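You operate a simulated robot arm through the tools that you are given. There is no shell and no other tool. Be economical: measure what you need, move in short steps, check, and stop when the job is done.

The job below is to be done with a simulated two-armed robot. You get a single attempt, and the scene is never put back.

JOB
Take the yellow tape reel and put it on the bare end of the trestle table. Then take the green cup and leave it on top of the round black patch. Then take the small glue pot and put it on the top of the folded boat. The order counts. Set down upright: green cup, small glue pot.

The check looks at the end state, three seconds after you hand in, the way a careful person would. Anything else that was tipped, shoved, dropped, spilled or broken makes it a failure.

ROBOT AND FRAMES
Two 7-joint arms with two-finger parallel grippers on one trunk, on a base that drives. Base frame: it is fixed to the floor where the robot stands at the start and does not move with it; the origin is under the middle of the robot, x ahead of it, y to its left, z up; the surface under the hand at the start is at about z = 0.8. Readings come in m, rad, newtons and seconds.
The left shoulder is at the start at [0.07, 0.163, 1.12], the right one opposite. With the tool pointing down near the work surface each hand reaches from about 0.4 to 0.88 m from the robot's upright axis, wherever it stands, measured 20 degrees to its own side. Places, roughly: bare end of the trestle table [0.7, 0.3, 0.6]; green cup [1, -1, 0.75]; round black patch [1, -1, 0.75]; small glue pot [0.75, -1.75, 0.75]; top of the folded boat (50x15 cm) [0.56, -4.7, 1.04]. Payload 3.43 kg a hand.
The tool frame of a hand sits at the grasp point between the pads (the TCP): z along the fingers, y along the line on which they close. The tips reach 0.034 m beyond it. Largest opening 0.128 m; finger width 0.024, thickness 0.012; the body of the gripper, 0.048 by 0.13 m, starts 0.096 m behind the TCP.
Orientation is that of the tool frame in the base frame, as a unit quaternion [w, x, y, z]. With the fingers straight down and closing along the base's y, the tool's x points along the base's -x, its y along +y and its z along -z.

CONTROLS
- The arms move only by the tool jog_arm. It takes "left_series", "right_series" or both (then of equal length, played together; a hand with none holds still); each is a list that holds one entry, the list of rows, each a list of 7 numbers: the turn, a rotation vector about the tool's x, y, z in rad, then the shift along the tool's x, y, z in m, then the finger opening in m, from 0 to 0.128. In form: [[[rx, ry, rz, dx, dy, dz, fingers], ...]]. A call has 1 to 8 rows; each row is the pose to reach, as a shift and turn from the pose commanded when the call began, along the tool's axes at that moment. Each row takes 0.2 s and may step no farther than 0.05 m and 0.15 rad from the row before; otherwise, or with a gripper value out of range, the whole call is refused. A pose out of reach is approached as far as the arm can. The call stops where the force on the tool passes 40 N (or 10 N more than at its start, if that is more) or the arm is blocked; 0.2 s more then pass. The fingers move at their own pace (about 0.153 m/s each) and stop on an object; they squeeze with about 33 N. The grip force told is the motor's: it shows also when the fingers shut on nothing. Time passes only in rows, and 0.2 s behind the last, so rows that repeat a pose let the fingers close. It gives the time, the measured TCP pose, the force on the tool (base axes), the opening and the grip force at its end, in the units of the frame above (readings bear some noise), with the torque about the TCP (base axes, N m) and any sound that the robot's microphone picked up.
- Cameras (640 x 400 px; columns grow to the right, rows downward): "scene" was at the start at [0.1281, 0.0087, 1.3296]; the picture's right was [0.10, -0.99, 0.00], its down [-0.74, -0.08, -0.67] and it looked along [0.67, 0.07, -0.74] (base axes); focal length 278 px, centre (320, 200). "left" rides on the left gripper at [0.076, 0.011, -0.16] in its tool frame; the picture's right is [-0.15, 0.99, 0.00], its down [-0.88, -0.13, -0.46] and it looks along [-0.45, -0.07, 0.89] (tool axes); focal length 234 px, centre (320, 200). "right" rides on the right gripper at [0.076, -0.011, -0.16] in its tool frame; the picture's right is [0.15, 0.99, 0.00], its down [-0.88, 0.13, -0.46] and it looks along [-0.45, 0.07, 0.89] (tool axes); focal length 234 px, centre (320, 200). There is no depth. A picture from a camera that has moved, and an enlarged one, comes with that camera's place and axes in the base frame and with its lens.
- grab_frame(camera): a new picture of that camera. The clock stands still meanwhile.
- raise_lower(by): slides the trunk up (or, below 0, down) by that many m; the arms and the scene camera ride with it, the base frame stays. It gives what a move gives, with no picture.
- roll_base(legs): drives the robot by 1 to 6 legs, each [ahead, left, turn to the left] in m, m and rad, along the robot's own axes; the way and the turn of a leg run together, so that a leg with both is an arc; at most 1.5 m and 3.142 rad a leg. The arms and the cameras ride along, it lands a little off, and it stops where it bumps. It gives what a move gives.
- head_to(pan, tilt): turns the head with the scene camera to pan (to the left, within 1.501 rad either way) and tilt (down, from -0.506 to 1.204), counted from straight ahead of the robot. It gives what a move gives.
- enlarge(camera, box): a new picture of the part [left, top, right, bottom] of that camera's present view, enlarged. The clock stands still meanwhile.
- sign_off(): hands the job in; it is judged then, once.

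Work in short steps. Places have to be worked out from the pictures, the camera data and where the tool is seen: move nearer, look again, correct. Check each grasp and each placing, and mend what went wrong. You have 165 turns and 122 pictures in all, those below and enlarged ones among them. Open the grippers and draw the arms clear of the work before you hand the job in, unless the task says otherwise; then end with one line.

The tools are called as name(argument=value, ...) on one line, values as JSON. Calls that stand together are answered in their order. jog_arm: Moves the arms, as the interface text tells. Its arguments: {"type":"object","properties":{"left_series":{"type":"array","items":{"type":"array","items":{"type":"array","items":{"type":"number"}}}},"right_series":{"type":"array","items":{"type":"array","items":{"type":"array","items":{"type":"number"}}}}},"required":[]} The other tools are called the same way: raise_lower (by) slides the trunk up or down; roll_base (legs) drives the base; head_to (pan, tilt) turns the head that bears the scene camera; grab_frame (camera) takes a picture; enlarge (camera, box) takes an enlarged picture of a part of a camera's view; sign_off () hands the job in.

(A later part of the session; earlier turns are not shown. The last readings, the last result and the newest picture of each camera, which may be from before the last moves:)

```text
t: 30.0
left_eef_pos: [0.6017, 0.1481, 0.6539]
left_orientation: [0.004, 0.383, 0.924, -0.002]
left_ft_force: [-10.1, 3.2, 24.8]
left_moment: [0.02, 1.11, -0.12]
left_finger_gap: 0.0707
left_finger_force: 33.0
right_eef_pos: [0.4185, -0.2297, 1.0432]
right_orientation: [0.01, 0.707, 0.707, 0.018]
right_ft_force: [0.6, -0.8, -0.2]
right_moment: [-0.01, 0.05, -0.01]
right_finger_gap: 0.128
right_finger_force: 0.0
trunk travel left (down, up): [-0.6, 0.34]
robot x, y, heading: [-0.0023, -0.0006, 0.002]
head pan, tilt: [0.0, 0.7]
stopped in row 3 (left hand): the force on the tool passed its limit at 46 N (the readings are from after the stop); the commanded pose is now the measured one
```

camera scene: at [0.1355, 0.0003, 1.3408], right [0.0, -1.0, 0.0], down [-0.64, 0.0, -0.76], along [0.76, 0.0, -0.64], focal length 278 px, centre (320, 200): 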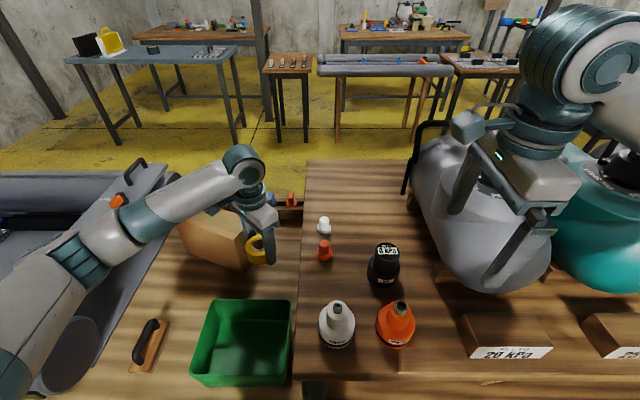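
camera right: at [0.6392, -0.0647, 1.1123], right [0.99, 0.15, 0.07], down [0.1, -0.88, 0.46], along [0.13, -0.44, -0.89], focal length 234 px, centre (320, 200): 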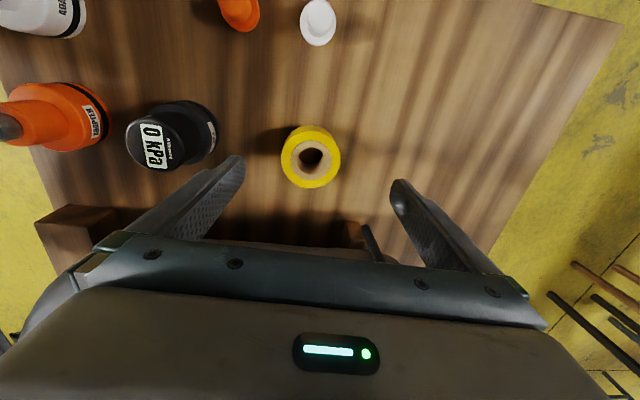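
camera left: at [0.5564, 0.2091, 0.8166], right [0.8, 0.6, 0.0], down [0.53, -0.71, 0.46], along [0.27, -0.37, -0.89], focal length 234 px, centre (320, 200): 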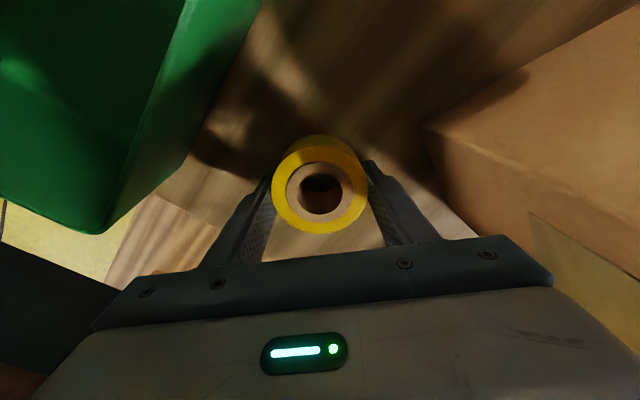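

Contact at TCP z 0.654. I'll check whether it is really the reel on the table.

enlarge(camera="left", box=[160, 100, 480, 300])

enlarge(camera="scene", box=[230, 180, 310, 300])

```text
2.00 times, centred on (320, 200) of left
camera zoom: at [0.5565, 0.21, 0.8136], right [0.8, 0.6, 0.0], down [0.53, -0.71, 0.46], along [0.28, -0.37, -0.89], focal length 468 px, centre (320, 200)
```

zoom: 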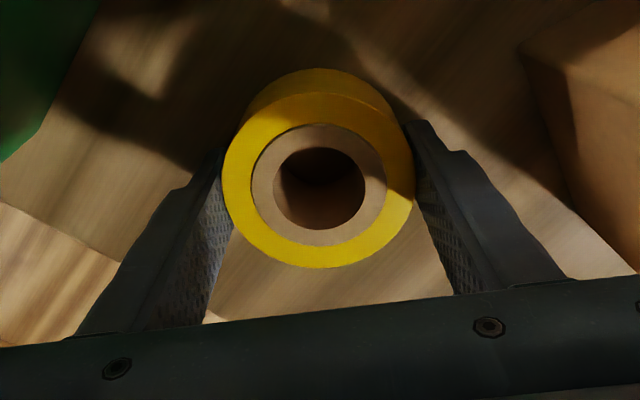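

```text
3.33 times, centred on (270, 240) of scene
camera zoom: at [0.1336, 0.0001, 1.3411], right [0.0, -1.0, 0.0], down [-0.64, 0.0, -0.77], along [0.77, 0.0, -0.64], focal length 927 px, centre (487, 67)
```

zoom: 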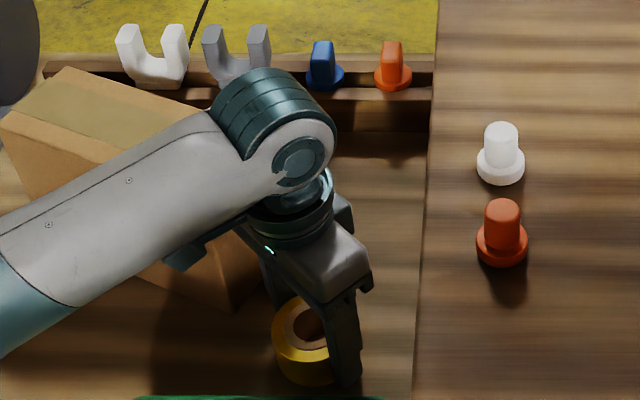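

Triangulating the box's bottom corner gives the table at z ≈ 0.615, which matches reel contact. I'll ease 2 mm, release, and rise.

jog_arm(left_series=[[[0, 0, 0, 0, 0, -0.002, 0], [0, 0, 0, 0, 0, -0.001, 0.085], [0, 0, 0, 0, 0, -0.001, 0.095], [0, 0, 0, 0, 0, -0.001, 0.095], [0, 0, 0, 0, 0, -0.03, 0.095], [0, 0, 0, 0, 0, -0.07, 0.095], [0, 0, 0, 0, 0, -0.11, 0.095], [0, 0, 0, 0, 0, -0.15, 0.095]]])

grab_frame(camera="left")

```text
t: 31.8
left_eef_pos: [0.603, 0.1464, 0.8025]
left_orientation: [0.003, 0.383, 0.924, -0.002]
left_ft_force: [-0.9, -0.4, -0.9]
left_moment: [0.01, 0.03, -0.07]
left_finger_gap: 0.0949
left_finger_force: 0.2
right_eef_pos: [0.4196, -0.2305, 1.0426]
right_orientation: [0.01, 0.707, 0.707, 0.018]
right_ft_force: [0.1, -0.6, -0.1]
right_moment: [0.01, -0.04, 0.01]
right_finger_gap: 0.128
right_finger_force: 0.1
trunk travel left (down, up): [-0.6, 0.34]
robot x, y, heading: [-0.0004, -0.0041, -0.002]
head pan, tilt: [0.0, 0.7]
```

```text
87 pictures are left
camera left: at [0.5574, 0.2088, 0.9618], right [0.8, 0.6, 0.0], down [0.53, -0.71, 0.46], along [0.28, -0.37, -0.89], focal length 234 px, centre (320, 200)
```

left: 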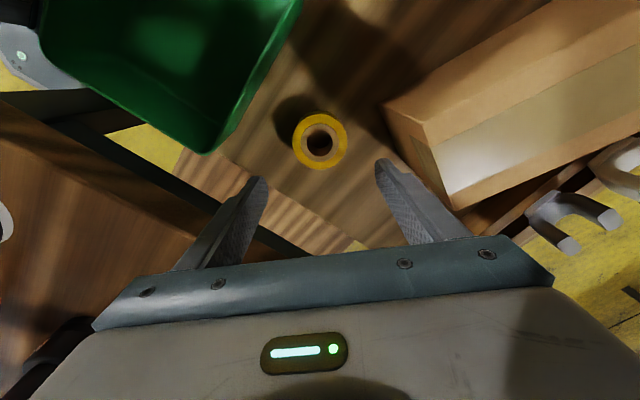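

The reel sits flat on the lower table. I'll retract the left arm to a carry pose and look to the right.

jog_arm(left_series=[[[0, 0, -0.1, 0, 0, -0.05, 0.128], [0, 0, -0.2, 0, 0, -0.1, 0.128], [0, 0, -0.3, 0, 0, -0.15, 0.128], [0, 0, -0.4, 0.02, 0, -0.19, 0.128], [0, 0, -0.5, 0.05, 0, -0.22, 0.128], [0, 0, -0.6, 0.09, -0.01, -0.24, 0.128], [0, 0, -0.7, 0.13, -0.02, -0.25, 0.128], [0, 0, -0.78, 0.17, -0.03, -0.26, 0.128]]])

head_to(pan=-0.9, tilt=0.5)

grab_frame(camera="scene")

```text
t: 33.6
left_eef_pos: [0.4593, 0.2493, 1.0606]
left_orientation: [0.002, 0.001, 1.0, -0.001]
left_ft_force: [-0.3, 0.5, 1.0]
left_moment: [-0.02, 0.0, -0.02]
left_finger_gap: 0.1279
left_finger_force: 0.0
right_eef_pos: [0.4187, -0.2295, 1.0433]
right_orientation: [0.011, 0.707, 0.707, 0.017]
right_ft_force: [-1.1, 0.4, -0.5]
right_moment: [-0.03, 0.01, -0.01]
right_finger_gap: 0.1279
right_finger_force: 0.1
trunk travel left (down, up): [-0.6, 0.34]
robot x, y, heading: [-0.0006, 0.0015, -0.003]
head pan, tilt: [0.0, 0.7]
```

```text
t: 34.8
left_eef_pos: [0.4609, 0.2489, 1.0596]
left_orientation: [0.002, 0.003, 1.0, -0.002]
left_ft_force: [0.3, 0.8, -0.3]
left_moment: [0.02, 0.0, 0.0]
left_finger_gap: 0.128
left_finger_force: 0.1
right_eef_pos: [0.4192, -0.2294, 1.0426]
right_orientation: [0.01, 0.707, 0.707, 0.018]
right_ft_force: [-0.2, 0.1, 0.0]
right_moment: [0.03, -0.01, 0.0]
right_finger_gap: 0.1281
right_finger_force: 0.1
trunk travel left (down, up): [-0.6, 0.34]
robot x, y, heading: [0.0018, 0.0022, -0.002]
head pan, tilt: [-0.901, 0.499]
```

```text
86 pictures are left
camera scene: at [0.107, -0.0711, 1.3585], right [-0.78, -0.62, 0.0], down [-0.3, 0.38, -0.88], along [0.55, -0.69, -0.48], focal length 278 px, centre (320, 200)
```

scene: 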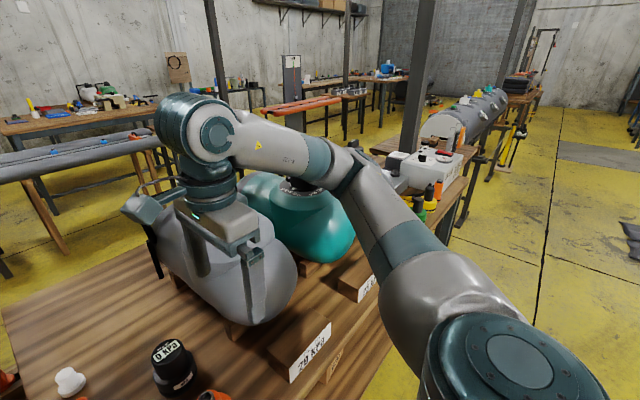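

The aisle along the tables is clear. I'll back off 15 cm, then drive 0.9 m to the right, toward the cup.

roll_base(legs=[[-0.15, 0, 0], [0, -0.9, 0]])

head_to(pan=-0.1, tilt=0.65)

grab_frame(camera="scene")

```text
t: 40.6
left_eef_pos: [0.3116, -0.6699, 1.0604]
left_orientation: [0.003, 0.004, 1.0, -0.001]
left_ft_force: [-0.5, -0.5, 0.5]
left_moment: [0.0, 0.03, 0.0]
left_finger_gap: 0.1279
left_finger_force: 0.1
right_eef_pos: [0.2682, -1.1492, 1.0424]
right_orientation: [0.01, 0.709, 0.705, 0.018]
right_ft_force: [0.0, 0.0, -0.1]
right_moment: [0.02, -0.02, 0.02]
right_finger_gap: 0.1279
right_finger_force: 0.0
trunk travel left (down, up): [-0.6, 0.34]
robot x, y, heading: [-0.146, -0.922, -0.005]
head pan, tilt: [-0.901, 0.499]
```

```text
t: 41.8
left_eef_pos: [0.3124, -0.6698, 1.0605]
left_orientation: [0.003, 0.004, 1.0, -0.002]
left_ft_force: [-0.2, 0.0, -0.2]
left_moment: [-0.02, -0.03, 0.03]
left_finger_gap: 0.1279
left_finger_force: 0.1
right_eef_pos: [0.2676, -1.1492, 1.0433]
right_orientation: [0.011, 0.708, 0.706, 0.018]
right_ft_force: [0.3, 0.8, 0.7]
right_moment: [0.03, -0.01, 0.01]
right_finger_gap: 0.1284
right_finger_force: 0.0
trunk travel left (down, up): [-0.6, 0.34]
robot x, y, heading: [-0.1502, -0.9166, -0.002]
head pan, tilt: [-0.099, 0.649]
```

```text
85 pictures are left
camera scene: at [-0.0134, -0.9267, 1.3451], right [-0.1, -0.99, 0.0], down [-0.6, 0.06, -0.8], along [0.79, -0.08, -0.6], focal length 278 px, centre (320, 200)
```

scene: 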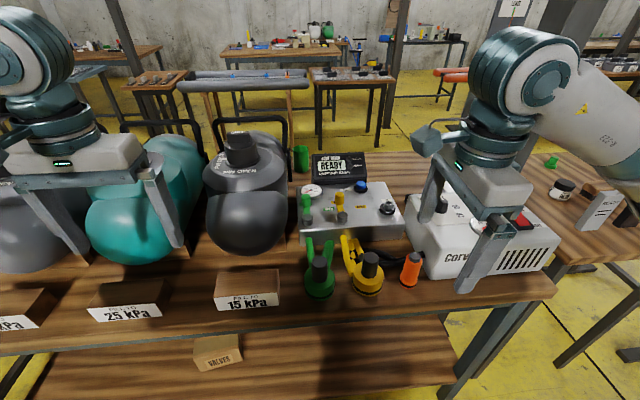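

I can see a console, pumps and a green cylinder near (302, 158). I'll enlarge to identify the cup, the black patch and the glue pot.

enlarge(camera="scene", box=[270, 130, 430, 230])

enlarge(camera="scene", box=[480, 130, 640, 230])

```text
4.00 times, centred on (350, 180) of scene
camera zoom: at [-0.0134, -0.9267, 1.3451], right [-0.1, -0.99, 0.0], down [-0.6, 0.06, -0.8], along [0.79, -0.08, -0.6], focal length 1112 px, centre (200, 280)
```

zoom: 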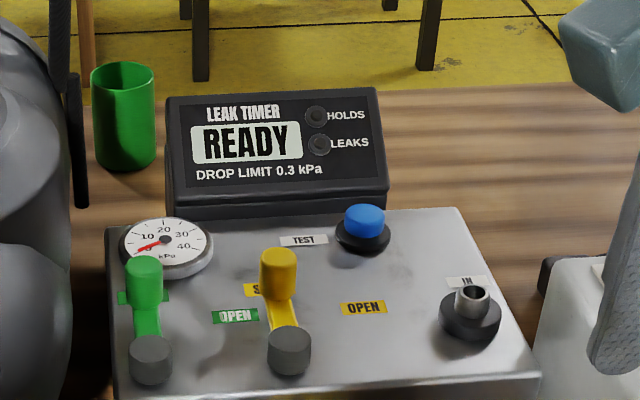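

```text
4.00 times, centred on (560, 180) of scene
camera zoom: at [-0.0134, -0.9267, 1.3451], right [-0.1, -0.99, 0.0], down [-0.6, 0.06, -0.8], along [0.79, -0.08, -0.6], focal length 1112 px, centre (-640, 280)
```

zoom: 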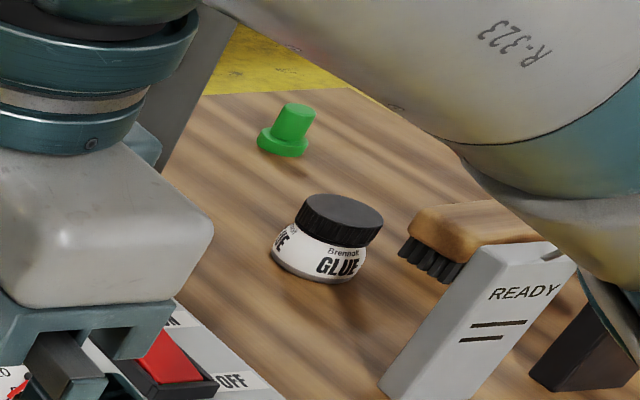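

The green cup is by the leak timer at about (0.95, -0.95), and the glue pot is on the next table to the right. I don't see the black patch yet, so I'll move the right arm aside, raise the trunk and look again.

raise_lower(by=0.3)

head_to(pan=0.0, tilt=0.7)

grab_frame(camera="scene")

grab_frame(camera="right")

```text
t: 44.8
left_eef_pos: [0.3131, -0.671, 1.3602]
left_orientation: [0.002, 0.004, 1.0, -0.002]
left_ft_force: [-0.8, -1.4, 0.4]
left_moment: [0.0, 0.03, 0.04]
left_finger_gap: 0.1279
left_finger_force: 0.1
right_eef_pos: [0.2685, -1.1485, 1.3436]
right_orientation: [0.01, 0.708, 0.706, 0.018]
right_ft_force: [-1.0, -0.2, 0.7]
right_moment: [-0.02, 0.02, 0.01]
right_finger_gap: 0.128
right_finger_force: 0.0
trunk travel left (down, up): [-0.9, 0.04]
robot x, y, heading: [-0.1486, -0.9144, -0.001]
head pan, tilt: [-0.099, 0.649]
```

```text
t: 45.4
left_eef_pos: [0.3118, -0.6706, 1.3592]
left_orientation: [0.003, 0.004, 1.0, -0.001]
left_ft_force: [-0.4, 0.5, -0.1]
left_moment: [-0.01, 0.01, 0.0]
left_finger_gap: 0.1274
left_finger_force: 0.1
right_eef_pos: [0.2684, -1.1479, 1.3431]
right_orientation: [0.01, 0.708, 0.706, 0.018]
right_ft_force: [-0.3, -0.8, 0.0]
right_moment: [-0.02, 0.01, 0.01]
right_finger_gap: 0.1278
right_finger_force: 0.0
trunk travel left (down, up): [-0.9, 0.04]
robot x, y, heading: [-0.151, -0.9158, -0.007]
head pan, tilt: [0.0, 0.7]
```

```text
82 pictures are left
camera scene: at [-0.0146, -0.9179, 1.6408], right [0.0, -1.0, 0.0], down [-0.64, 0.0, -0.76], along [0.76, 0.0, -0.64], focal length 278 px, centre (320, 200)
```

scene: 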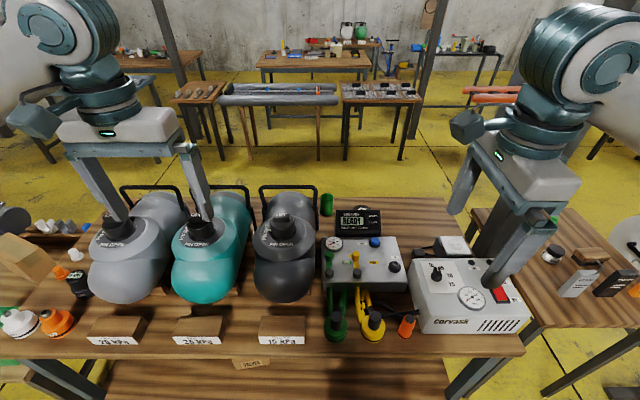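

```text
81 pictures are left
camera right: at [0.2519, -1.074, 1.5027], right [0.99, 0.14, 0.04], down [0.11, -0.89, 0.45], along [0.1, -0.44, -0.89], focal length 234 px, centre (320, 200)
```

right: 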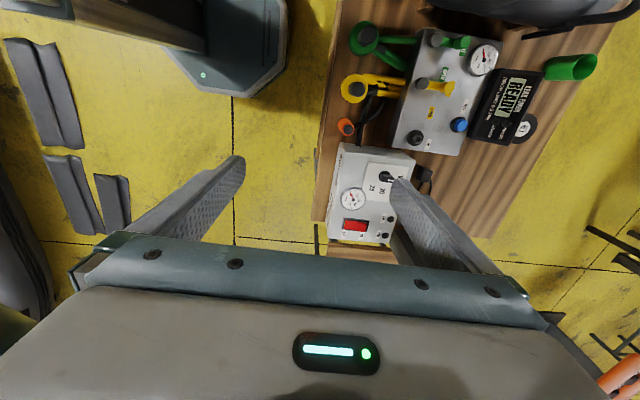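

In the right camera there is a round black item by the leak timer near (525, 127). I'll enlarge it.

enlarge(camera="right", box=[390, 20, 630, 170])

enlarge(camera="scene", box=[300, 180, 480, 290])

```text
2.67 times, centred on (510, 95) of right
camera zoom: at [0.2519, -1.074, 1.5027], right [0.99, 0.14, 0.04], down [0.11, -0.89, 0.45], along [0.1, -0.44, -0.89], focal length 624 px, centre (-187, 480)
```

zoom: 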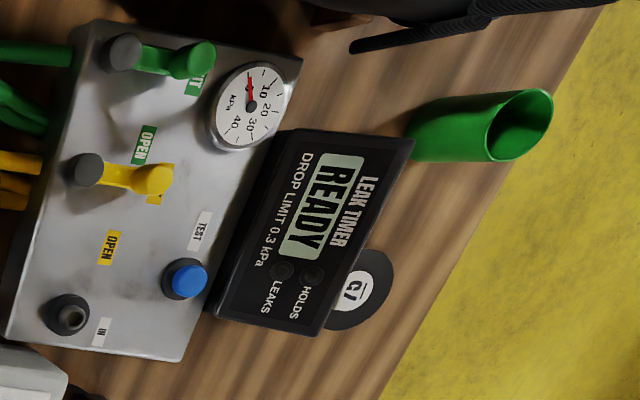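

```text
3.56 times, centred on (390, 235) of scene
camera zoom: at [-0.0146, -0.9179, 1.6408], right [0.0, -1.0, 0.0], down [-0.64, 0.0, -0.76], along [0.76, 0.0, -0.64], focal length 988 px, centre (71, 76)
```

zoom: 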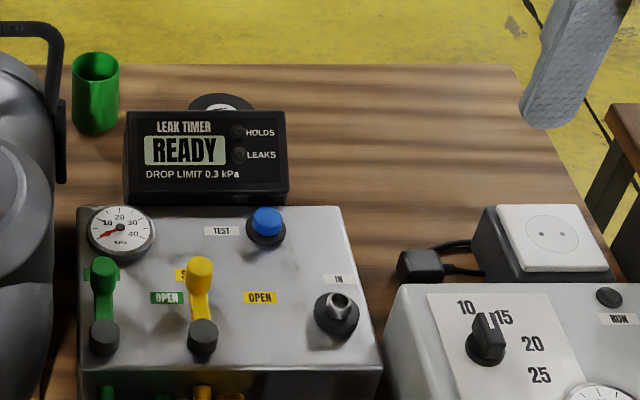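

The patch (labelled G7) lies on the table just behind the leak timer, at about (0.92, -1.11). The cup is at (0.89, -0.953) and the table top is at 0.8. Those are at the edge of reach from the front, so I'll look down to see how close the base can get.

head_to(pan=0.0, tilt=1.2)

grab_frame(camera="scene")

grab_frame(camera="left")

```text
t: 46.4
left_eef_pos: [0.3122, -0.6698, 1.3604]
left_orientation: [0.003, 0.004, 1.0, -0.001]
left_ft_force: [0.0, 0.2, -0.5]
left_moment: [-0.03, 0.01, 0.0]
left_finger_gap: 0.1279
left_finger_force: 0.1
right_eef_pos: [0.2688, -1.1482, 1.3435]
right_orientation: [0.011, 0.709, 0.705, 0.019]
right_ft_force: [0.2, 0.5, -0.5]
right_moment: [0.02, 0.01, -0.01]
right_finger_gap: 0.1281
right_finger_force: 0.0
trunk travel left (down, up): [-0.9, 0.04]
robot x, y, heading: [-0.1473, -0.9186, -0.002]
head pan, tilt: [0.0, 1.201]
```

```text
78 pictures are left
camera scene: at [-0.0437, -0.9178, 1.6049], right [0.0, -1.0, 0.0], down [-0.93, 0.0, -0.36], along [0.36, 0.0, -0.93], focal length 278 px, centre (320, 200)
```

scene: 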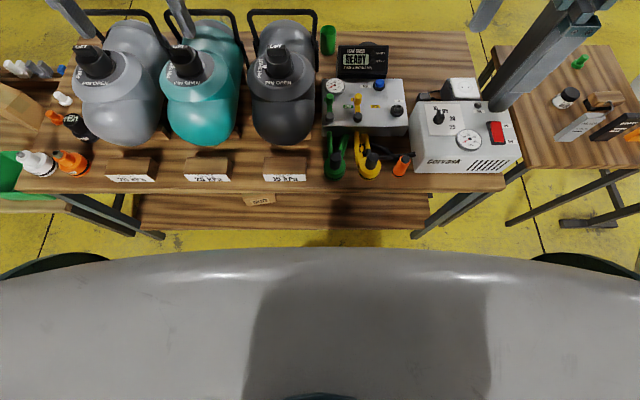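

```text
77 pictures are left
camera left: at [0.2371, -0.6584, 1.5198], right [0.15, 0.99, 0.0], down [0.88, -0.14, 0.46], along [0.45, -0.07, -0.89], focal length 234 px, centre (320, 200)
```

left: 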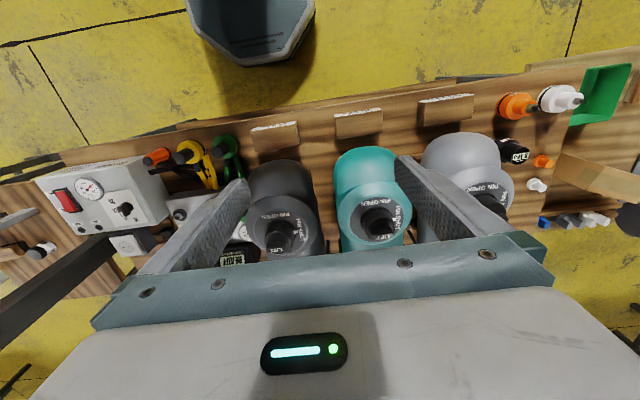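

The table front edge and shelf are both at x ≈ 0.30. Turning the robot about 45° left brings the right shoulder closer, which puts cup and patch within vertical reach. I'll turn, then ease to about (0.0, -0.97) with the trunk still high.

roll_base(legs=[[0, 0, 0.8], [0.065, -0.14, 0]])

head_to(pan=-0.9, tilt=0.8)

grab_frame(camera="scene")

```text
t: 49.8
left_eef_pos: [0.1416, -0.4673, 1.3598]
left_orientation: [0.004, -0.38, 0.925, -0.003]
left_ft_force: [-0.2, -0.5, 0.1]
left_moment: [-0.01, -0.05, 0.02]
left_finger_gap: 0.1278
left_finger_force: 0.1
right_eef_pos: [0.4497, -0.8349, 1.3441]
right_orientation: [0.004, 0.383, 0.924, 0.019]
right_ft_force: [0.4, -0.2, -0.3]
right_moment: [-0.02, -0.03, 0.0]
right_finger_gap: 0.1283
right_finger_force: 0.0
trunk travel left (down, up): [-0.9, 0.04]
robot x, y, heading: [-0.0064, -0.9709, 0.783]
head pan, tilt: [0.0, 1.201]
```

```text
t: 51.0
left_eef_pos: [0.143, -0.468, 1.3598]
left_orientation: [0.004, -0.38, 0.925, -0.001]
left_ft_force: [-0.2, -0.5, -0.5]
left_moment: [0.0, -0.01, -0.01]
left_finger_gap: 0.1279
left_finger_force: 0.1
right_eef_pos: [0.4523, -0.8357, 1.3443]
right_orientation: [0.004, 0.383, 0.924, 0.02]
right_ft_force: [-0.7, 0.7, 0.4]
right_moment: [0.03, 0.04, 0.0]
right_finger_gap: 0.1279
right_finger_force: 0.2
trunk travel left (down, up): [-0.9, 0.04]
robot x, y, heading: [-0.0047, -0.9688, 0.788]
head pan, tilt: [-0.901, 0.799]
```

```text
76 pictures are left
camera scene: at [0.1089, -0.942, 1.6326], right [-0.11, -0.99, 0.0], down [-0.71, 0.08, -0.7], along [0.69, -0.08, -0.72], focal length 278 px, centre (320, 200)
```

scene: 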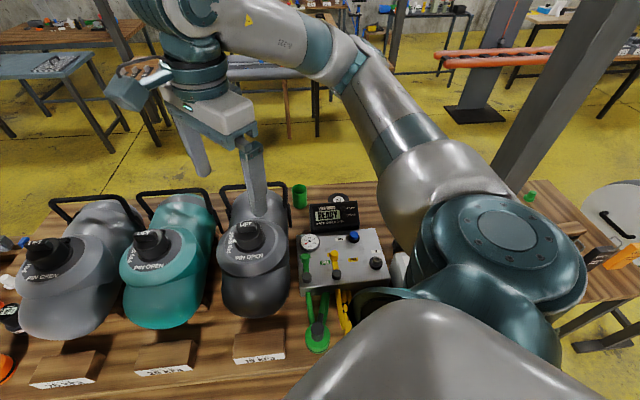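

The arm points well over the tables. I'll first remove the slight tool tilt, then turn the right hand by about -135° so that it closes along x with the camera away from the bags.

jog_arm(right_series=[[[0.04, -0.008, 0, 0, 0, 0, 0.128]]])

jog_arm(right_series=[[[0, 0, -0.145, 0, 0, 0, 0.1], [0, 0, -0.29, 0, 0, 0, 0.1], [0, 0, -0.435, 0, 0, 0, 0.1], [0, 0, -0.58, 0, 0, 0, 0.1], [0, 0, -0.725, 0, 0, 0, 0.1], [0, 0, -0.87, 0, 0, 0, 0.1], [0, 0, -1.015, 0, 0, 0, 0.1], [0, 0, -1.16, 0, 0, 0, 0.1]]])

jog_arm(right_series=[[[0, 0, -0.15, 0, 0, 0, 0.1], [0, 0, -0.3, 0, 0, 0, 0.1], [0, 0, -0.45, 0, 0, 0, 0.1], [0, 0, -0.6, 0, 0, 0, 0.1], [0, 0, -0.75, 0, 0, 0, 0.1], [0, 0, -0.9, 0, 0, 0, 0.1], [0, 0, -1.05, 0, 0, 0, 0.1], [0, 0, -1.196, 0, 0, 0, 0.1]]])

```text
t: 51.4
left_eef_pos: [0.1458, -0.4673, 1.3608]
left_orientation: [0.004, -0.38, 0.925, 0.0]
left_ft_force: [-0.2, -0.4, 0.4]
left_moment: [0.0, 0.0, 0.0]
left_finger_gap: 0.1281
left_finger_force: 0.0
right_eef_pos: [0.4539, -0.8346, 1.3441]
right_orientation: [-0.001, 0.382, 0.924, 0.0]
right_ft_force: [0.4, -0.6, 0.4]
right_moment: [-0.02, 0.01, -0.01]
right_finger_gap: 0.1283
right_finger_force: 0.1
trunk travel left (down, up): [-0.9, 0.04]
robot x, y, heading: [-0.0009, -0.967, 0.788]
head pan, tilt: [-0.901, 0.799]
```

```text
t: 53.2
left_eef_pos: [0.1434, -0.4663, 1.3604]
left_orientation: [0.003, -0.38, 0.925, 0.0]
left_ft_force: [0.3, 0.9, 0.1]
left_moment: [-0.02, 0.0, 0.0]
left_finger_gap: 0.1278
left_finger_force: 0.1
right_eef_pos: [0.4537, -0.8367, 1.3437]
right_orientation: [-0.002, -0.188, 0.982, 0.001]
right_ft_force: [0.8, -0.5, 0.3]
right_moment: [-0.02, -0.02, 0.02]
right_finger_gap: 0.1
right_finger_force: 0.1
trunk travel left (down, up): [-0.9, 0.04]
robot x, y, heading: [-0.0037, -0.9687, 0.789]
head pan, tilt: [-0.901, 0.799]
```

```text
t: 55.0
left_eef_pos: [0.1442, -0.4671, 1.3602]
left_orientation: [0.004, -0.379, 0.925, -0.001]
left_ft_force: [0.6, -0.1, 0.0]
left_moment: [-0.03, 0.02, 0.0]
left_finger_gap: 0.1281
left_finger_force: 0.1
right_eef_pos: [0.4542, -0.8341, 1.3429]
right_orientation: [0.0, 0.708, -0.706, -0.002]
right_ft_force: [-0.2, 0.2, 0.1]
right_moment: [-0.02, -0.01, 0.0]
right_finger_gap: 0.1003
right_finger_force: 0.1
trunk travel left (down, up): [-0.9, 0.04]
robot x, y, heading: [-0.004, -0.9711, 0.785]
head pan, tilt: [-0.901, 0.799]
```

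The hand is now at x_t=-Y, y_t=-X. I'll move it over the cup at height.

jog_arm(right_series=[[[0, 0, 0, 0.012, -0.045, 0, 0.1], [0, 0, 0, 0.024, -0.09, 0, 0.1], [0, 0, 0, 0.036, -0.135, 0, 0.1], [0, 0, 0, 0.048, -0.18, 0, 0.1], [0, 0, 0, 0.06, -0.225, 0, 0.1], [0, 0, 0, 0.072, -0.27, 0, 0.1], [0, 0, 0, 0.084, -0.315, 0, 0.1], [0, 0, 0, 0.096, -0.36, 0, 0.1]]])

jog_arm(right_series=[[[0, 0, 0, 0.012, -0.038, 0.02, 0.1], [0, 0, 0, 0.023, -0.076, 0.05, 0.1], [0, 0, 0, 0.023, -0.076, 0.08, 0.1]]])

grab_frame(camera="right")

```text
t: 56.8
left_eef_pos: [0.1438, -0.4681, 1.3597]
left_orientation: [0.003, -0.38, 0.925, -0.001]
left_ft_force: [-0.5, 0.0, -0.5]
left_moment: [0.0, 0.01, 0.02]
left_finger_gap: 0.1276
left_finger_force: 0.0
right_eef_pos: [0.6249, -0.8832, 1.3428]
right_orientation: [0.0, -0.705, 0.709, 0.001]
right_ft_force: [0.3, 0.2, 0.0]
right_moment: [0.01, 0.0, 0.02]
right_finger_gap: 0.1001
right_finger_force: 0.0
right hand out of reach, approached as far as the arm can: row 4, 5, 6, 7, 8
trunk travel left (down, up): [-0.9, 0.04]
robot x, y, heading: [-0.0035, -0.9693, 0.783]
head pan, tilt: [-0.901, 0.799]
```

```text
t: 57.6
left_eef_pos: [0.144, -0.468, 1.3613]
left_orientation: [0.003, -0.38, 0.925, -0.001]
left_ft_force: [0.3, 0.3, 0.5]
left_moment: [-0.01, 0.0, -0.01]
left_finger_gap: 0.128
left_finger_force: 0.0
right_eef_pos: [0.6242, -0.8891, 1.3245]
right_orientation: [0.0, -0.706, 0.708, 0.0]
right_ft_force: [-0.7, -0.5, -0.1]
right_moment: [0.01, -0.02, -0.02]
right_finger_gap: 0.1002
right_finger_force: 0.0
right hand out of reach, approached as far as the arm can: row 1, 2, 3
trunk travel left (down, up): [-0.9, 0.04]
robot x, y, heading: [-0.0036, -0.9693, 0.786]
head pan, tilt: [-0.901, 0.799]
```

```text
75 pictures are left
camera right: at [0.6354, -0.9638, 1.4828], right [-0.99, -0.14, 0.0], down [-0.13, 0.88, 0.46], along [-0.06, 0.45, -0.89], focal length 234 px, centre (320, 200)
```

right: 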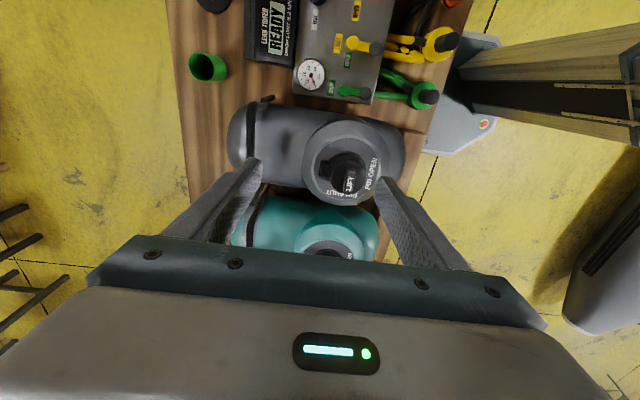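

The outward reach was limited, probably by the wrist at this yaw. I'll rotate 45° back (closing on a diagonal) and see whether it reaches farther.

jog_arm(right_series=[[[0, 0, 0.14, 0, 0, 0, 0.1], [0, 0, 0.28, 0, 0, 0, 0.1], [0, 0, 0.42, 0, 0, 0, 0.1], [0, 0, 0.56, 0, 0, 0, 0.1], [0, 0, 0.7, 0, 0, 0, 0.1], [0, 0, 0.785, 0, -0.04, 0, 0.1], [0, 0, 0.785, 0.01, -0.085, 0, 0.1], [0, 0, 0.785, 0.02, -0.13, 0, 0.1]]])

```text
t: 59.4
left_eef_pos: [0.144, -0.468, 1.3613]
left_orientation: [0.003, -0.38, 0.925, 0.0]
left_ft_force: [0.3, -0.4, -0.4]
left_moment: [0.05, 0.03, -0.04]
left_finger_gap: 0.1281
left_finger_force: 0.0
right_eef_pos: [0.7591, -0.9095, 1.3162]
right_orientation: [-0.001, -0.383, 0.924, 0.001]
right_ft_force: [0.7, -0.1, 0.4]
right_moment: [0.0, 0.01, 0.0]
right_finger_gap: 0.1001
right_finger_force: 0.1
trunk travel left (down, up): [-0.9, 0.04]
robot x, y, heading: [-0.0065, -0.9675, 0.786]
head pan, tilt: [-0.901, 0.799]
```

That works: it reached x 0.759. I'll continue to above the cup.

jog_arm(right_series=[[[0, 0, 0, -0.02, -0.04, 0, 0.1], [0, 0, 0, -0.04, -0.08, 0, 0.1], [0, 0, 0, -0.062, -0.1234, 0, 0.1], [0, 0, 0, -0.062, -0.1234, 0.04, 0.1], [0, 0, 0, -0.062, -0.1234, 0.08, 0.1]]])

grab_frame(camera="right")

```text
t: 60.6
left_eef_pos: [0.1447, -0.4671, 1.3607]
left_orientation: [0.003, -0.381, 0.925, -0.001]
left_ft_force: [0.1, -0.7, 0.3]
left_moment: [0.01, 0.01, -0.01]
left_finger_gap: 0.128
left_finger_force: 0.0
right_eef_pos: [0.8568, -0.9433, 1.3063]
right_orientation: [0.0, -0.382, 0.924, 0.001]
right_ft_force: [-1.0, 0.3, -0.1]
right_moment: [-0.04, -0.05, 0.05]
right_finger_gap: 0.0996
right_finger_force: 0.0
right hand out of reach, approached as far as the arm can: row 3, 4, 5
trunk travel left (down, up): [-0.9, 0.04]
robot x, y, heading: [-0.0033, -0.9686, 0.784]
head pan, tilt: [-0.901, 0.799]
```

```text
74 pictures are left
camera right: at [0.8109, -1.0046, 1.4651], right [-0.8, 0.6, 0.0], down [0.53, 0.71, 0.46], along [0.27, 0.37, -0.89], focal length 234 px, centre (320, 200)
```

right: 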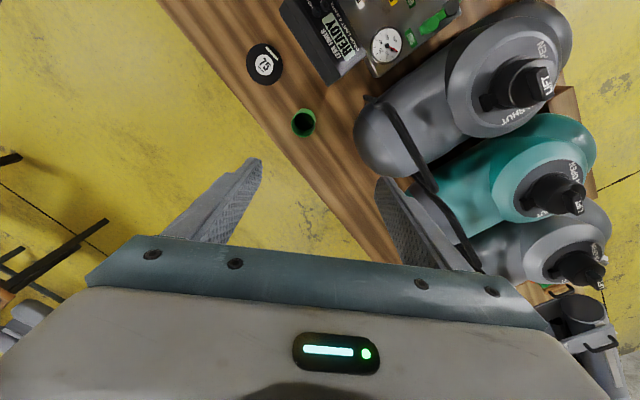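

The view is clear: cup (0.892, -0.954), patch centre (0.894, -1.110), and the bag's end is at least 0.1 m from the cup. I'll lower the trunk 0.2 m, staying above the bag handle, to gain reach.

raise_lower(by=-0.2)

jog_arm(right_series=[[[0, 0, 0, -0.009, -0.016, 0, 0.1], [0, 0, 0, -0.0175, -0.0325, 0, 0.1]]])

grab_frame(camera="right")

```text
t: 62.8
left_eef_pos: [0.1445, -0.4675, 1.1597]
left_orientation: [0.003, -0.38, 0.925, 0.0]
left_ft_force: [-0.7, 0.1, 0.4]
left_moment: [0.01, -0.01, -0.02]
left_finger_gap: 0.1281
left_finger_force: 0.1
right_eef_pos: [0.8557, -0.9424, 1.106]
right_orientation: [0.0, -0.383, 0.924, 0.001]
right_ft_force: [0.5, -0.2, 0.0]
right_moment: [0.01, 0.03, 0.0]
right_finger_gap: 0.1001
right_finger_force: 0.1
trunk travel left (down, up): [-0.7, 0.24]
robot x, y, heading: [-0.0047, -0.969, 0.785]
head pan, tilt: [-0.901, 0.799]
```

```text
t: 63.4
left_eef_pos: [0.1445, -0.4666, 1.1595]
left_orientation: [0.004, -0.381, 0.925, -0.001]
left_ft_force: [0.3, 0.1, 0.0]
left_moment: [-0.02, 0.02, 0.0]
left_finger_gap: 0.1281
left_finger_force: 0.0
right_eef_pos: [0.8549, -0.9429, 1.1038]
right_orientation: [-0.001, -0.381, 0.924, 0.001]
right_ft_force: [-0.4, 0.4, 0.8]
right_moment: [-0.04, 0.02, 0.01]
right_finger_gap: 0.1
right_finger_force: 0.1
right hand out of reach, approached as far as the arm can: row 1, 2
trunk travel left (down, up): [-0.7, 0.24]
robot x, y, heading: [-0.0037, -0.9676, 0.782]
head pan, tilt: [-0.901, 0.799]
```

```text
73 pictures are left
camera right: at [0.8106, -1.004, 1.2651], right [-0.8, 0.6, 0.0], down [0.53, 0.71, 0.46], along [0.27, 0.37, -0.89], focal length 234 px, centre (320, 200)
```

right: 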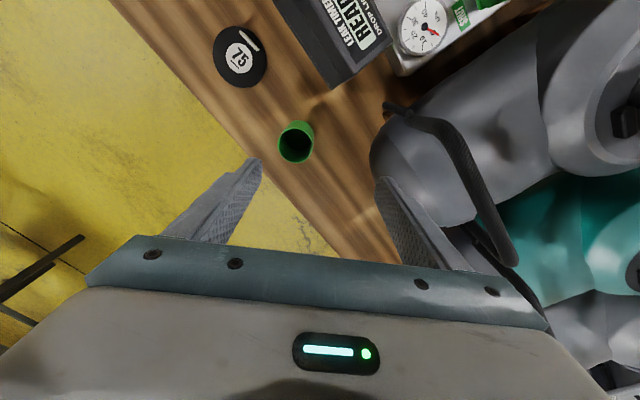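

Trunk motion keeps the arm's posture, so I need the hand lower relative to the shoulder instead. I'll raise the trunk 0.15 and then jog the hand down and outward.

raise_lower(by=0.15)

jog_arm(right_series=[[[0, 0, 0, 0, 0, 0.04, 0.1], [0, 0, 0, 0, 0, 0.08, 0.1], [0, 0, 0, -0.009, -0.016, 0.11, 0.1], [0, 0, 0, -0.0185, -0.0335, 0.14, 0.1]]])

grab_frame(camera="right")

```text
t: 65.1
left_eef_pos: [0.1437, -0.4679, 1.31]
left_orientation: [0.004, -0.381, 0.925, 0.0]
left_ft_force: [-0.1, -0.5, -0.2]
left_moment: [0.0, 0.0, -0.01]
left_finger_gap: 0.1278
left_finger_force: 0.0
right_eef_pos: [0.856, -0.9436, 1.2549]
right_orientation: [0.001, -0.381, 0.925, 0.001]
right_ft_force: [-0.5, 0.5, 0.4]
right_moment: [0.04, -0.03, 0.01]
right_finger_gap: 0.0999
right_finger_force: 0.1
trunk travel left (down, up): [-0.85, 0.09]
robot x, y, heading: [-0.0038, -0.9701, 0.786]
head pan, tilt: [-0.901, 0.799]
```

```text
t: 66.1
left_eef_pos: [0.145, -0.4673, 1.3091]
left_orientation: [0.003, -0.381, 0.925, 0.0]
left_ft_force: [-0.3, 0.1, 0.0]
left_moment: [-0.01, 0.01, 0.03]
left_finger_gap: 0.1279
left_finger_force: 0.0
right_eef_pos: [0.8598, -0.9437, 1.1638]
right_orientation: [0.0, -0.381, 0.925, 0.001]
right_ft_force: [-0.1, -0.2, 1.0]
right_moment: [0.0, -0.01, 0.03]
right_finger_gap: 0.0999
right_finger_force: 0.1
right hand out of reach, approached as far as the arm can: row 3, 4
trunk travel left (down, up): [-0.85, 0.09]
robot x, y, heading: [-0.0049, -0.9685, 0.787]
head pan, tilt: [-0.901, 0.799]
```

```text
72 pictures are left
camera right: at [0.8151, -1.0048, 1.3244], right [-0.8, 0.6, 0.0], down [0.53, 0.71, 0.46], along [0.27, 0.37, -0.89], focal length 234 px, centre (320, 200)
```

right: 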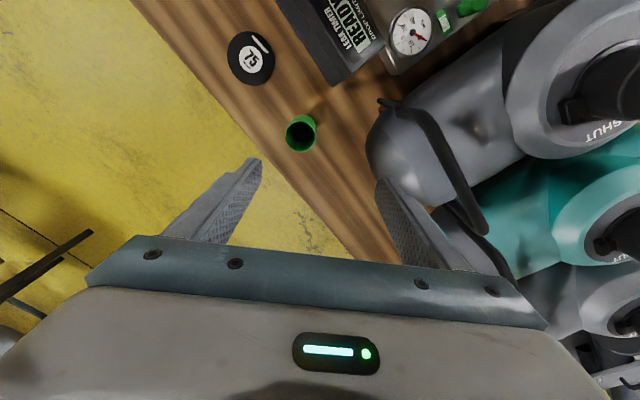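

It is still about 3 cm short. A smaller heading of about 0.4 rad should put the target in the arm's best sector. I'll pull the hand back and turn and shift the base to about (0.02, -1.03, 0.4).

jog_arm(right_series=[[[0, 0, 0, 0.02, 0.02, -0.03, 0.1], [0, 0, 0, 0.05, 0.05, -0.05, 0.1], [0, 0, 0, 0.08, 0.08, -0.05, 0.1], [0, 0, 0, 0.11, 0.11, -0.05, 0.1]]])

roll_base(legs=[[0, 0, -0.385], [-0.003, -0.064, 0]])

```text
t: 67.1
left_eef_pos: [0.1431, -0.4682, 1.3091]
left_orientation: [0.003, -0.38, 0.925, 0.0]
left_ft_force: [0.1, 0.0, 0.3]
left_moment: [0.01, -0.02, -0.01]
left_finger_gap: 0.1281
left_finger_force: 0.1
right_eef_pos: [0.7065, -0.9429, 1.216]
right_orientation: [0.0, -0.381, 0.925, 0.0]
right_ft_force: [0.3, -0.2, -0.5]
right_moment: [-0.03, -0.02, 0.02]
right_finger_gap: 0.1
right_finger_force: 0.0
trunk travel left (down, up): [-0.85, 0.09]
robot x, y, heading: [-0.0049, -0.9734, 0.787]
head pan, tilt: [-0.901, 0.799]
```

```text
t: 69.3
left_eef_pos: [0.3381, -0.6089, 1.3087]
left_orientation: [0.004, -0.202, 0.979, -0.004]
left_ft_force: [-1.2, 0.8, -0.2]
left_moment: [-0.07, -0.03, 0.04]
left_finger_gap: 0.1281
left_finger_force: 0.0
right_eef_pos: [0.6863, -1.2567, 1.2186]
right_orientation: [0.001, -0.203, 0.979, -0.003]
right_ft_force: [-0.2, -0.2, 1.1]
right_moment: [-0.11, -0.04, 0.02]
right_finger_gap: 0.1
right_finger_force: 0.1
trunk travel left (down, up): [-0.85, 0.09]
robot x, y, heading: [0.014, -1.0294, 0.407]
head pan, tilt: [-0.901, 0.799]
```

The base is at (0.014, -1.029, 0.407). Now I'll move the hand to above the cup at safe height.

jog_arm(right_series=[[[0, 0, 0, -0.0385, 0.0248, 0.005, 0.085], [0, 0, 0, -0.077, 0.0495, 0.01, 0.085], [0, 0, 0, -0.1155, 0.0743, 0.015, 0.085], [0, 0, 0, -0.154, 0.099, 0.02, 0.085], [0, 0, 0, -0.1925, 0.1238, 0.03, 0.085], [0, 0, 0, -0.231, 0.1485, 0.04, 0.085], [0, 0, 0, -0.2695, 0.1733, 0.05, 0.085], [0, 0, 0, -0.308, 0.198, 0.06, 0.085]]])

grab_frame(camera="right")

```text
t: 71.1
left_eef_pos: [0.3396, -0.6094, 1.3075]
left_orientation: [0.002, -0.201, 0.98, -0.005]
left_ft_force: [0.1, 0.2, 0.2]
left_moment: [-0.09, -0.01, -0.01]
left_finger_gap: 0.1279
left_finger_force: 0.1
right_eef_pos: [0.8924, -0.955, 1.1575]
right_orientation: [0.0, -0.204, 0.979, -0.001]
right_ft_force: [0.7, -0.4, 0.5]
right_moment: [0.02, -0.02, 0.01]
right_finger_gap: 0.085
right_finger_force: 0.1
trunk travel left (down, up): [-0.85, 0.09]
robot x, y, heading: [0.0163, -1.0265, 0.41]
head pan, tilt: [-0.901, 0.799]
```

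```text
71 pictures are left
camera right: at [0.828, -0.9943, 1.3159], right [-0.53, 0.85, 0.0], down [0.76, 0.47, 0.46], along [0.39, 0.24, -0.89], focal length 234 px, centre (320, 200)
```

right: 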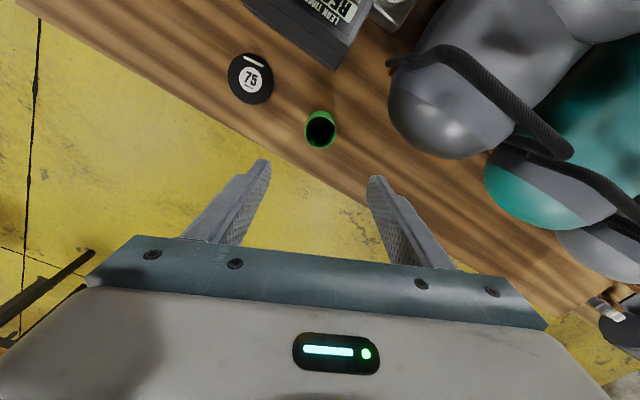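

The hand is over the cup. I'll descend to just above its rim and look again.

jog_arm(right_series=[[[0, 0, 0, -0.003, -0.001, 0.045, 0.09], [0, 0, 0, -0.003, -0.001, 0.09, 0.09], [0, 0, 0, -0.003, -0.001, 0.135, 0.09], [0, 0, 0, -0.003, -0.001, 0.175, 0.09], [0, 0, 0, -0.003, -0.001, 0.205, 0.09]]])

grab_frame(camera="right")

grab_frame(camera="scene")

```text
t: 72.3
left_eef_pos: [0.3399, -0.6143, 1.3091]
left_orientation: [0.002, -0.202, 0.979, -0.002]
left_ft_force: [0.0, -0.2, -0.7]
left_moment: [0.04, 0.05, 0.01]
left_finger_gap: 0.1278
left_finger_force: 0.0
right_eef_pos: [0.8672, -0.9675, 0.9489]
right_orientation: [0.0, -0.204, 0.979, 0.002]
right_ft_force: [0.1, 0.4, -0.4]
right_moment: [-0.02, 0.08, 0.0]
right_finger_gap: 0.0898
right_finger_force: 0.0
right hand out of reach, approached as far as the arm can: row 2, 3, 4, 5
trunk travel left (down, up): [-0.85, 0.09]
robot x, y, heading: [0.0137, -1.0239, 0.416]
head pan, tilt: [-0.901, 0.799]
```

```text
70 pictures are left
camera right: at [0.8015, -1.0072, 1.1084], right [-0.53, 0.85, 0.0], down [0.76, 0.47, 0.46], along [0.39, 0.24, -0.89], focal length 234 px, centre (320, 200)
```

right: 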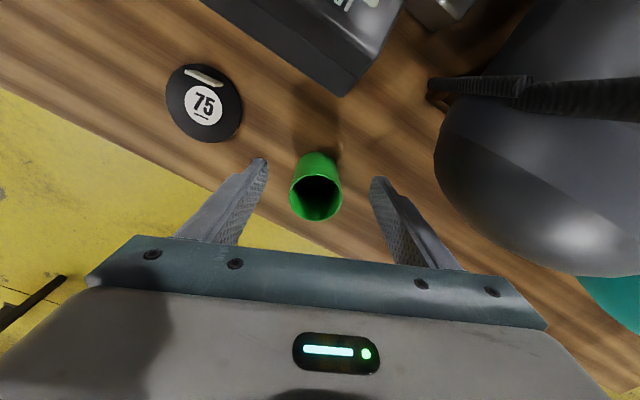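

```text
69 pictures are left
camera scene: at [0.1339, -1.0447, 1.5824], right [-0.47, -0.88, 0.0], down [-0.63, 0.34, -0.7], along [0.61, -0.33, -0.72], focal length 278 px, centre (320, 200)
```

scene: 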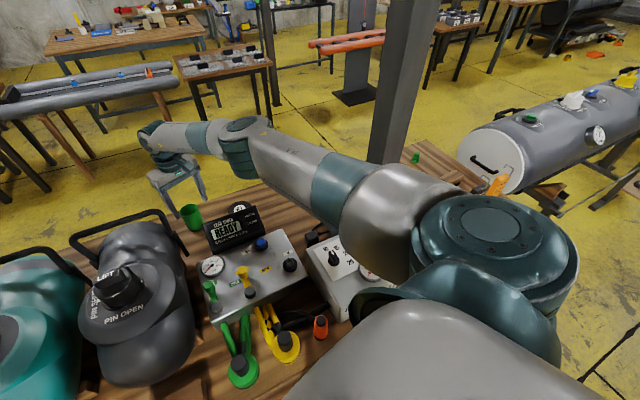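

With the trunk high the downward reach runs out. I'll return to z≈1.158 over the cup with the arm, then lower with the trunk instead.

jog_arm(right_series=[[[0, 0, 0, 0, 0, -0.048, 0.09], [0, 0, 0, 0, 0, -0.096, 0.09], [0, 0, 0, -0.005, 0, -0.144, 0.09], [0, 0, 0, -0.015, 0.001, -0.185, 0.09], [0, 0, 0, -0.0315, 0.0022, -0.209, 0.09]]])

raise_lower(by=-0.2)

grab_frame(camera="right")

```text
t: 73.5
left_eef_pos: [0.3389, -0.6123, 1.3091]
left_orientation: [0.002, -0.201, 0.98, -0.002]
left_ft_force: [-0.5, 0.4, 0.2]
left_moment: [-0.03, -0.02, -0.01]
left_finger_gap: 0.1279
left_finger_force: 0.2
right_eef_pos: [0.8938, -0.9533, 1.1605]
right_orientation: [0.0, -0.203, 0.979, 0.0]
right_ft_force: [0.3, 0.1, 0.5]
right_moment: [-0.02, -0.01, -0.01]
right_finger_gap: 0.0902
right_finger_force: 0.0
trunk travel left (down, up): [-0.85, 0.09]
robot x, y, heading: [0.016, -1.026, 0.406]
head pan, tilt: [-0.901, 0.799]
```

```text
t: 75.6
left_eef_pos: [0.3396, -0.6147, 1.1106]
left_orientation: [0.003, -0.201, 0.98, -0.001]
left_ft_force: [0.2, -0.1, 0.1]
left_moment: [-0.01, 0.03, 0.01]
left_finger_gap: 0.1283
left_finger_force: 0.1
right_eef_pos: [0.8933, -0.9556, 0.9599]
right_orientation: [-0.001, -0.203, 0.979, 0.001]
right_ft_force: [0.0, 0.6, -0.6]
right_moment: [0.0, 0.02, 0.03]
right_finger_gap: 0.09
right_finger_force: 0.0
trunk travel left (down, up): [-0.65, 0.29]
robot x, y, heading: [0.02, -1.028, 0.405]
head pan, tilt: [-0.901, 0.799]
```

```text
68 pictures are left
camera right: at [0.8292, -0.9957, 1.1192], right [-0.53, 0.85, 0.0], down [0.76, 0.47, 0.46], along [0.39, 0.24, -0.89], focal length 234 px, centre (320, 200)
```

right: 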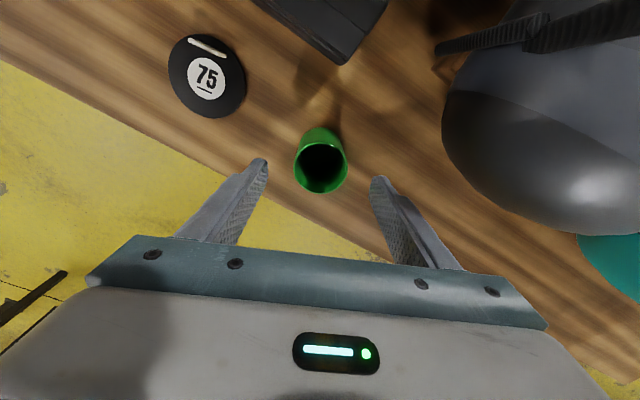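

Aligned with the cup to within 3 mm. I'll lower the trunk 0.1 m more so the fingers straddle it.

raise_lower(by=-0.105)

grab_frame(camera="right")

```text
t: 77.0
left_eef_pos: [0.3397, -0.6149, 1.0041]
left_orientation: [0.003, -0.201, 0.979, -0.001]
left_ft_force: [-0.6, -0.4, -0.2]
left_moment: [-0.03, -0.03, 0.0]
left_finger_gap: 0.128
left_finger_force: 0.0
right_eef_pos: [0.8926, -0.9552, 0.8555]
right_orientation: [-0.001, -0.203, 0.979, 0.0]
right_ft_force: [-0.3, 0.5, 0.3]
right_moment: [0.0, 0.0, -0.01]
right_finger_gap: 0.09
right_finger_force: 0.1
trunk travel left (down, up): [-0.545, 0.395]
robot x, y, heading: [0.0168, -1.0254, 0.41]
head pan, tilt: [-0.901, 0.799]
```

```text
67 pictures are left
camera right: at [0.8291, -0.9958, 1.0143], right [-0.53, 0.85, 0.0], down [0.76, 0.47, 0.46], along [0.39, 0.24, -0.89], focal length 234 px, centre (320, 200)
```

right: 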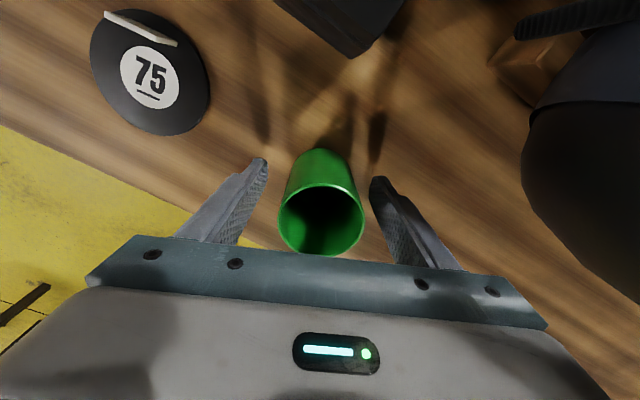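

The cup is centred between the fingers. I'll close and lift 5 cm slowly with the arm.

jog_arm(right_series=[[[0, 0, 0, 0, 0, 0, 0.065], [0, 0, 0, 0, 0, 0, 0.03], [0, 0, 0, 0, 0, 0, 0.02], [0, 0, 0, 0, 0, 0, 0.02], [0, 0, 0, 0, 0, 0, 0.02]]])

raise_lower(by=0.06)

grab_frame(camera="right")

```text
t: 78.2
left_eef_pos: [0.3399, -0.6142, 1.0046]
left_orientation: [0.003, -0.201, 0.98, -0.002]
left_ft_force: [0.1, -0.2, -0.4]
left_moment: [0.01, -0.01, 0.0]
left_finger_gap: 0.1279
left_finger_force: 0.1
right_eef_pos: [0.8946, -0.9557, 0.8538]
right_orientation: [-0.001, -0.203, 0.979, 0.001]
right_ft_force: [-0.2, 1.2, -0.1]
right_moment: [-0.04, -0.04, 0.01]
right_finger_gap: 0.0564
right_finger_force: 32.8
trunk travel left (down, up): [-0.545, 0.395]
robot x, y, heading: [0.0153, -1.0285, 0.405]
head pan, tilt: [-0.901, 0.799]
```

```text
t: 79.2
left_eef_pos: [0.3405, -0.6152, 1.065]
left_orientation: [0.002, -0.202, 0.979, -0.001]
left_ft_force: [-0.3, 0.4, -0.1]
left_moment: [0.03, 0.0, -0.03]
left_finger_gap: 0.128
left_finger_force: 0.0
right_eef_pos: [0.8952, -0.9563, 0.914]
right_orientation: [0.0, -0.203, 0.979, 0.0]
right_ft_force: [-0.1, -0.4, -0.7]
right_moment: [-0.02, 0.01, -0.02]
right_finger_gap: 0.0561
right_finger_force: 33.2
trunk travel left (down, up): [-0.605, 0.335]
robot x, y, heading: [0.0184, -1.0288, 0.413]
head pan, tilt: [-0.901, 0.799]
```

```text
66 pictures are left
camera right: at [0.8296, -0.9955, 1.0736], right [-0.53, 0.85, 0.0], down [0.76, 0.47, 0.46], along [0.39, 0.24, -0.89], focal length 234 px, centre (320, 200)
```

right: 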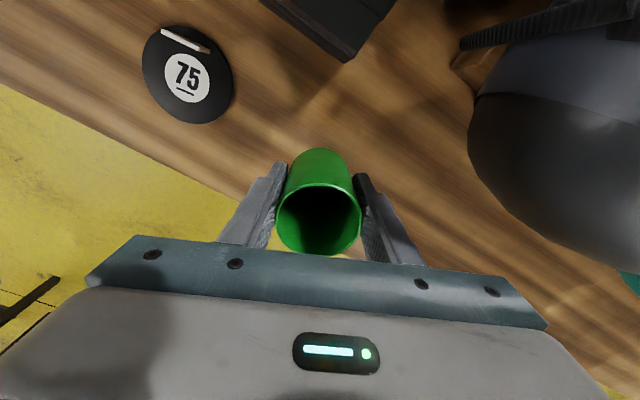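

Held at 56 mm. The patch centre now reads (0.898, -1.113). I'll enlarge the patch to see what the white bar on it is.

enlarge(camera="right", box=[110, 10, 270, 140])

```text
3.08 times, centred on (190, 75) of right
camera zoom: at [0.8296, -0.9955, 1.0736], right [-0.53, 0.85, 0.0], down [0.76, 0.47, 0.46], along [0.39, 0.24, -0.89], focal length 720 px, centre (720, 585)
```

zoom: 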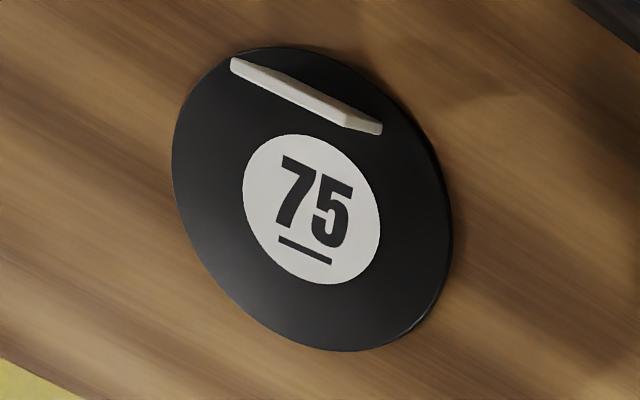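

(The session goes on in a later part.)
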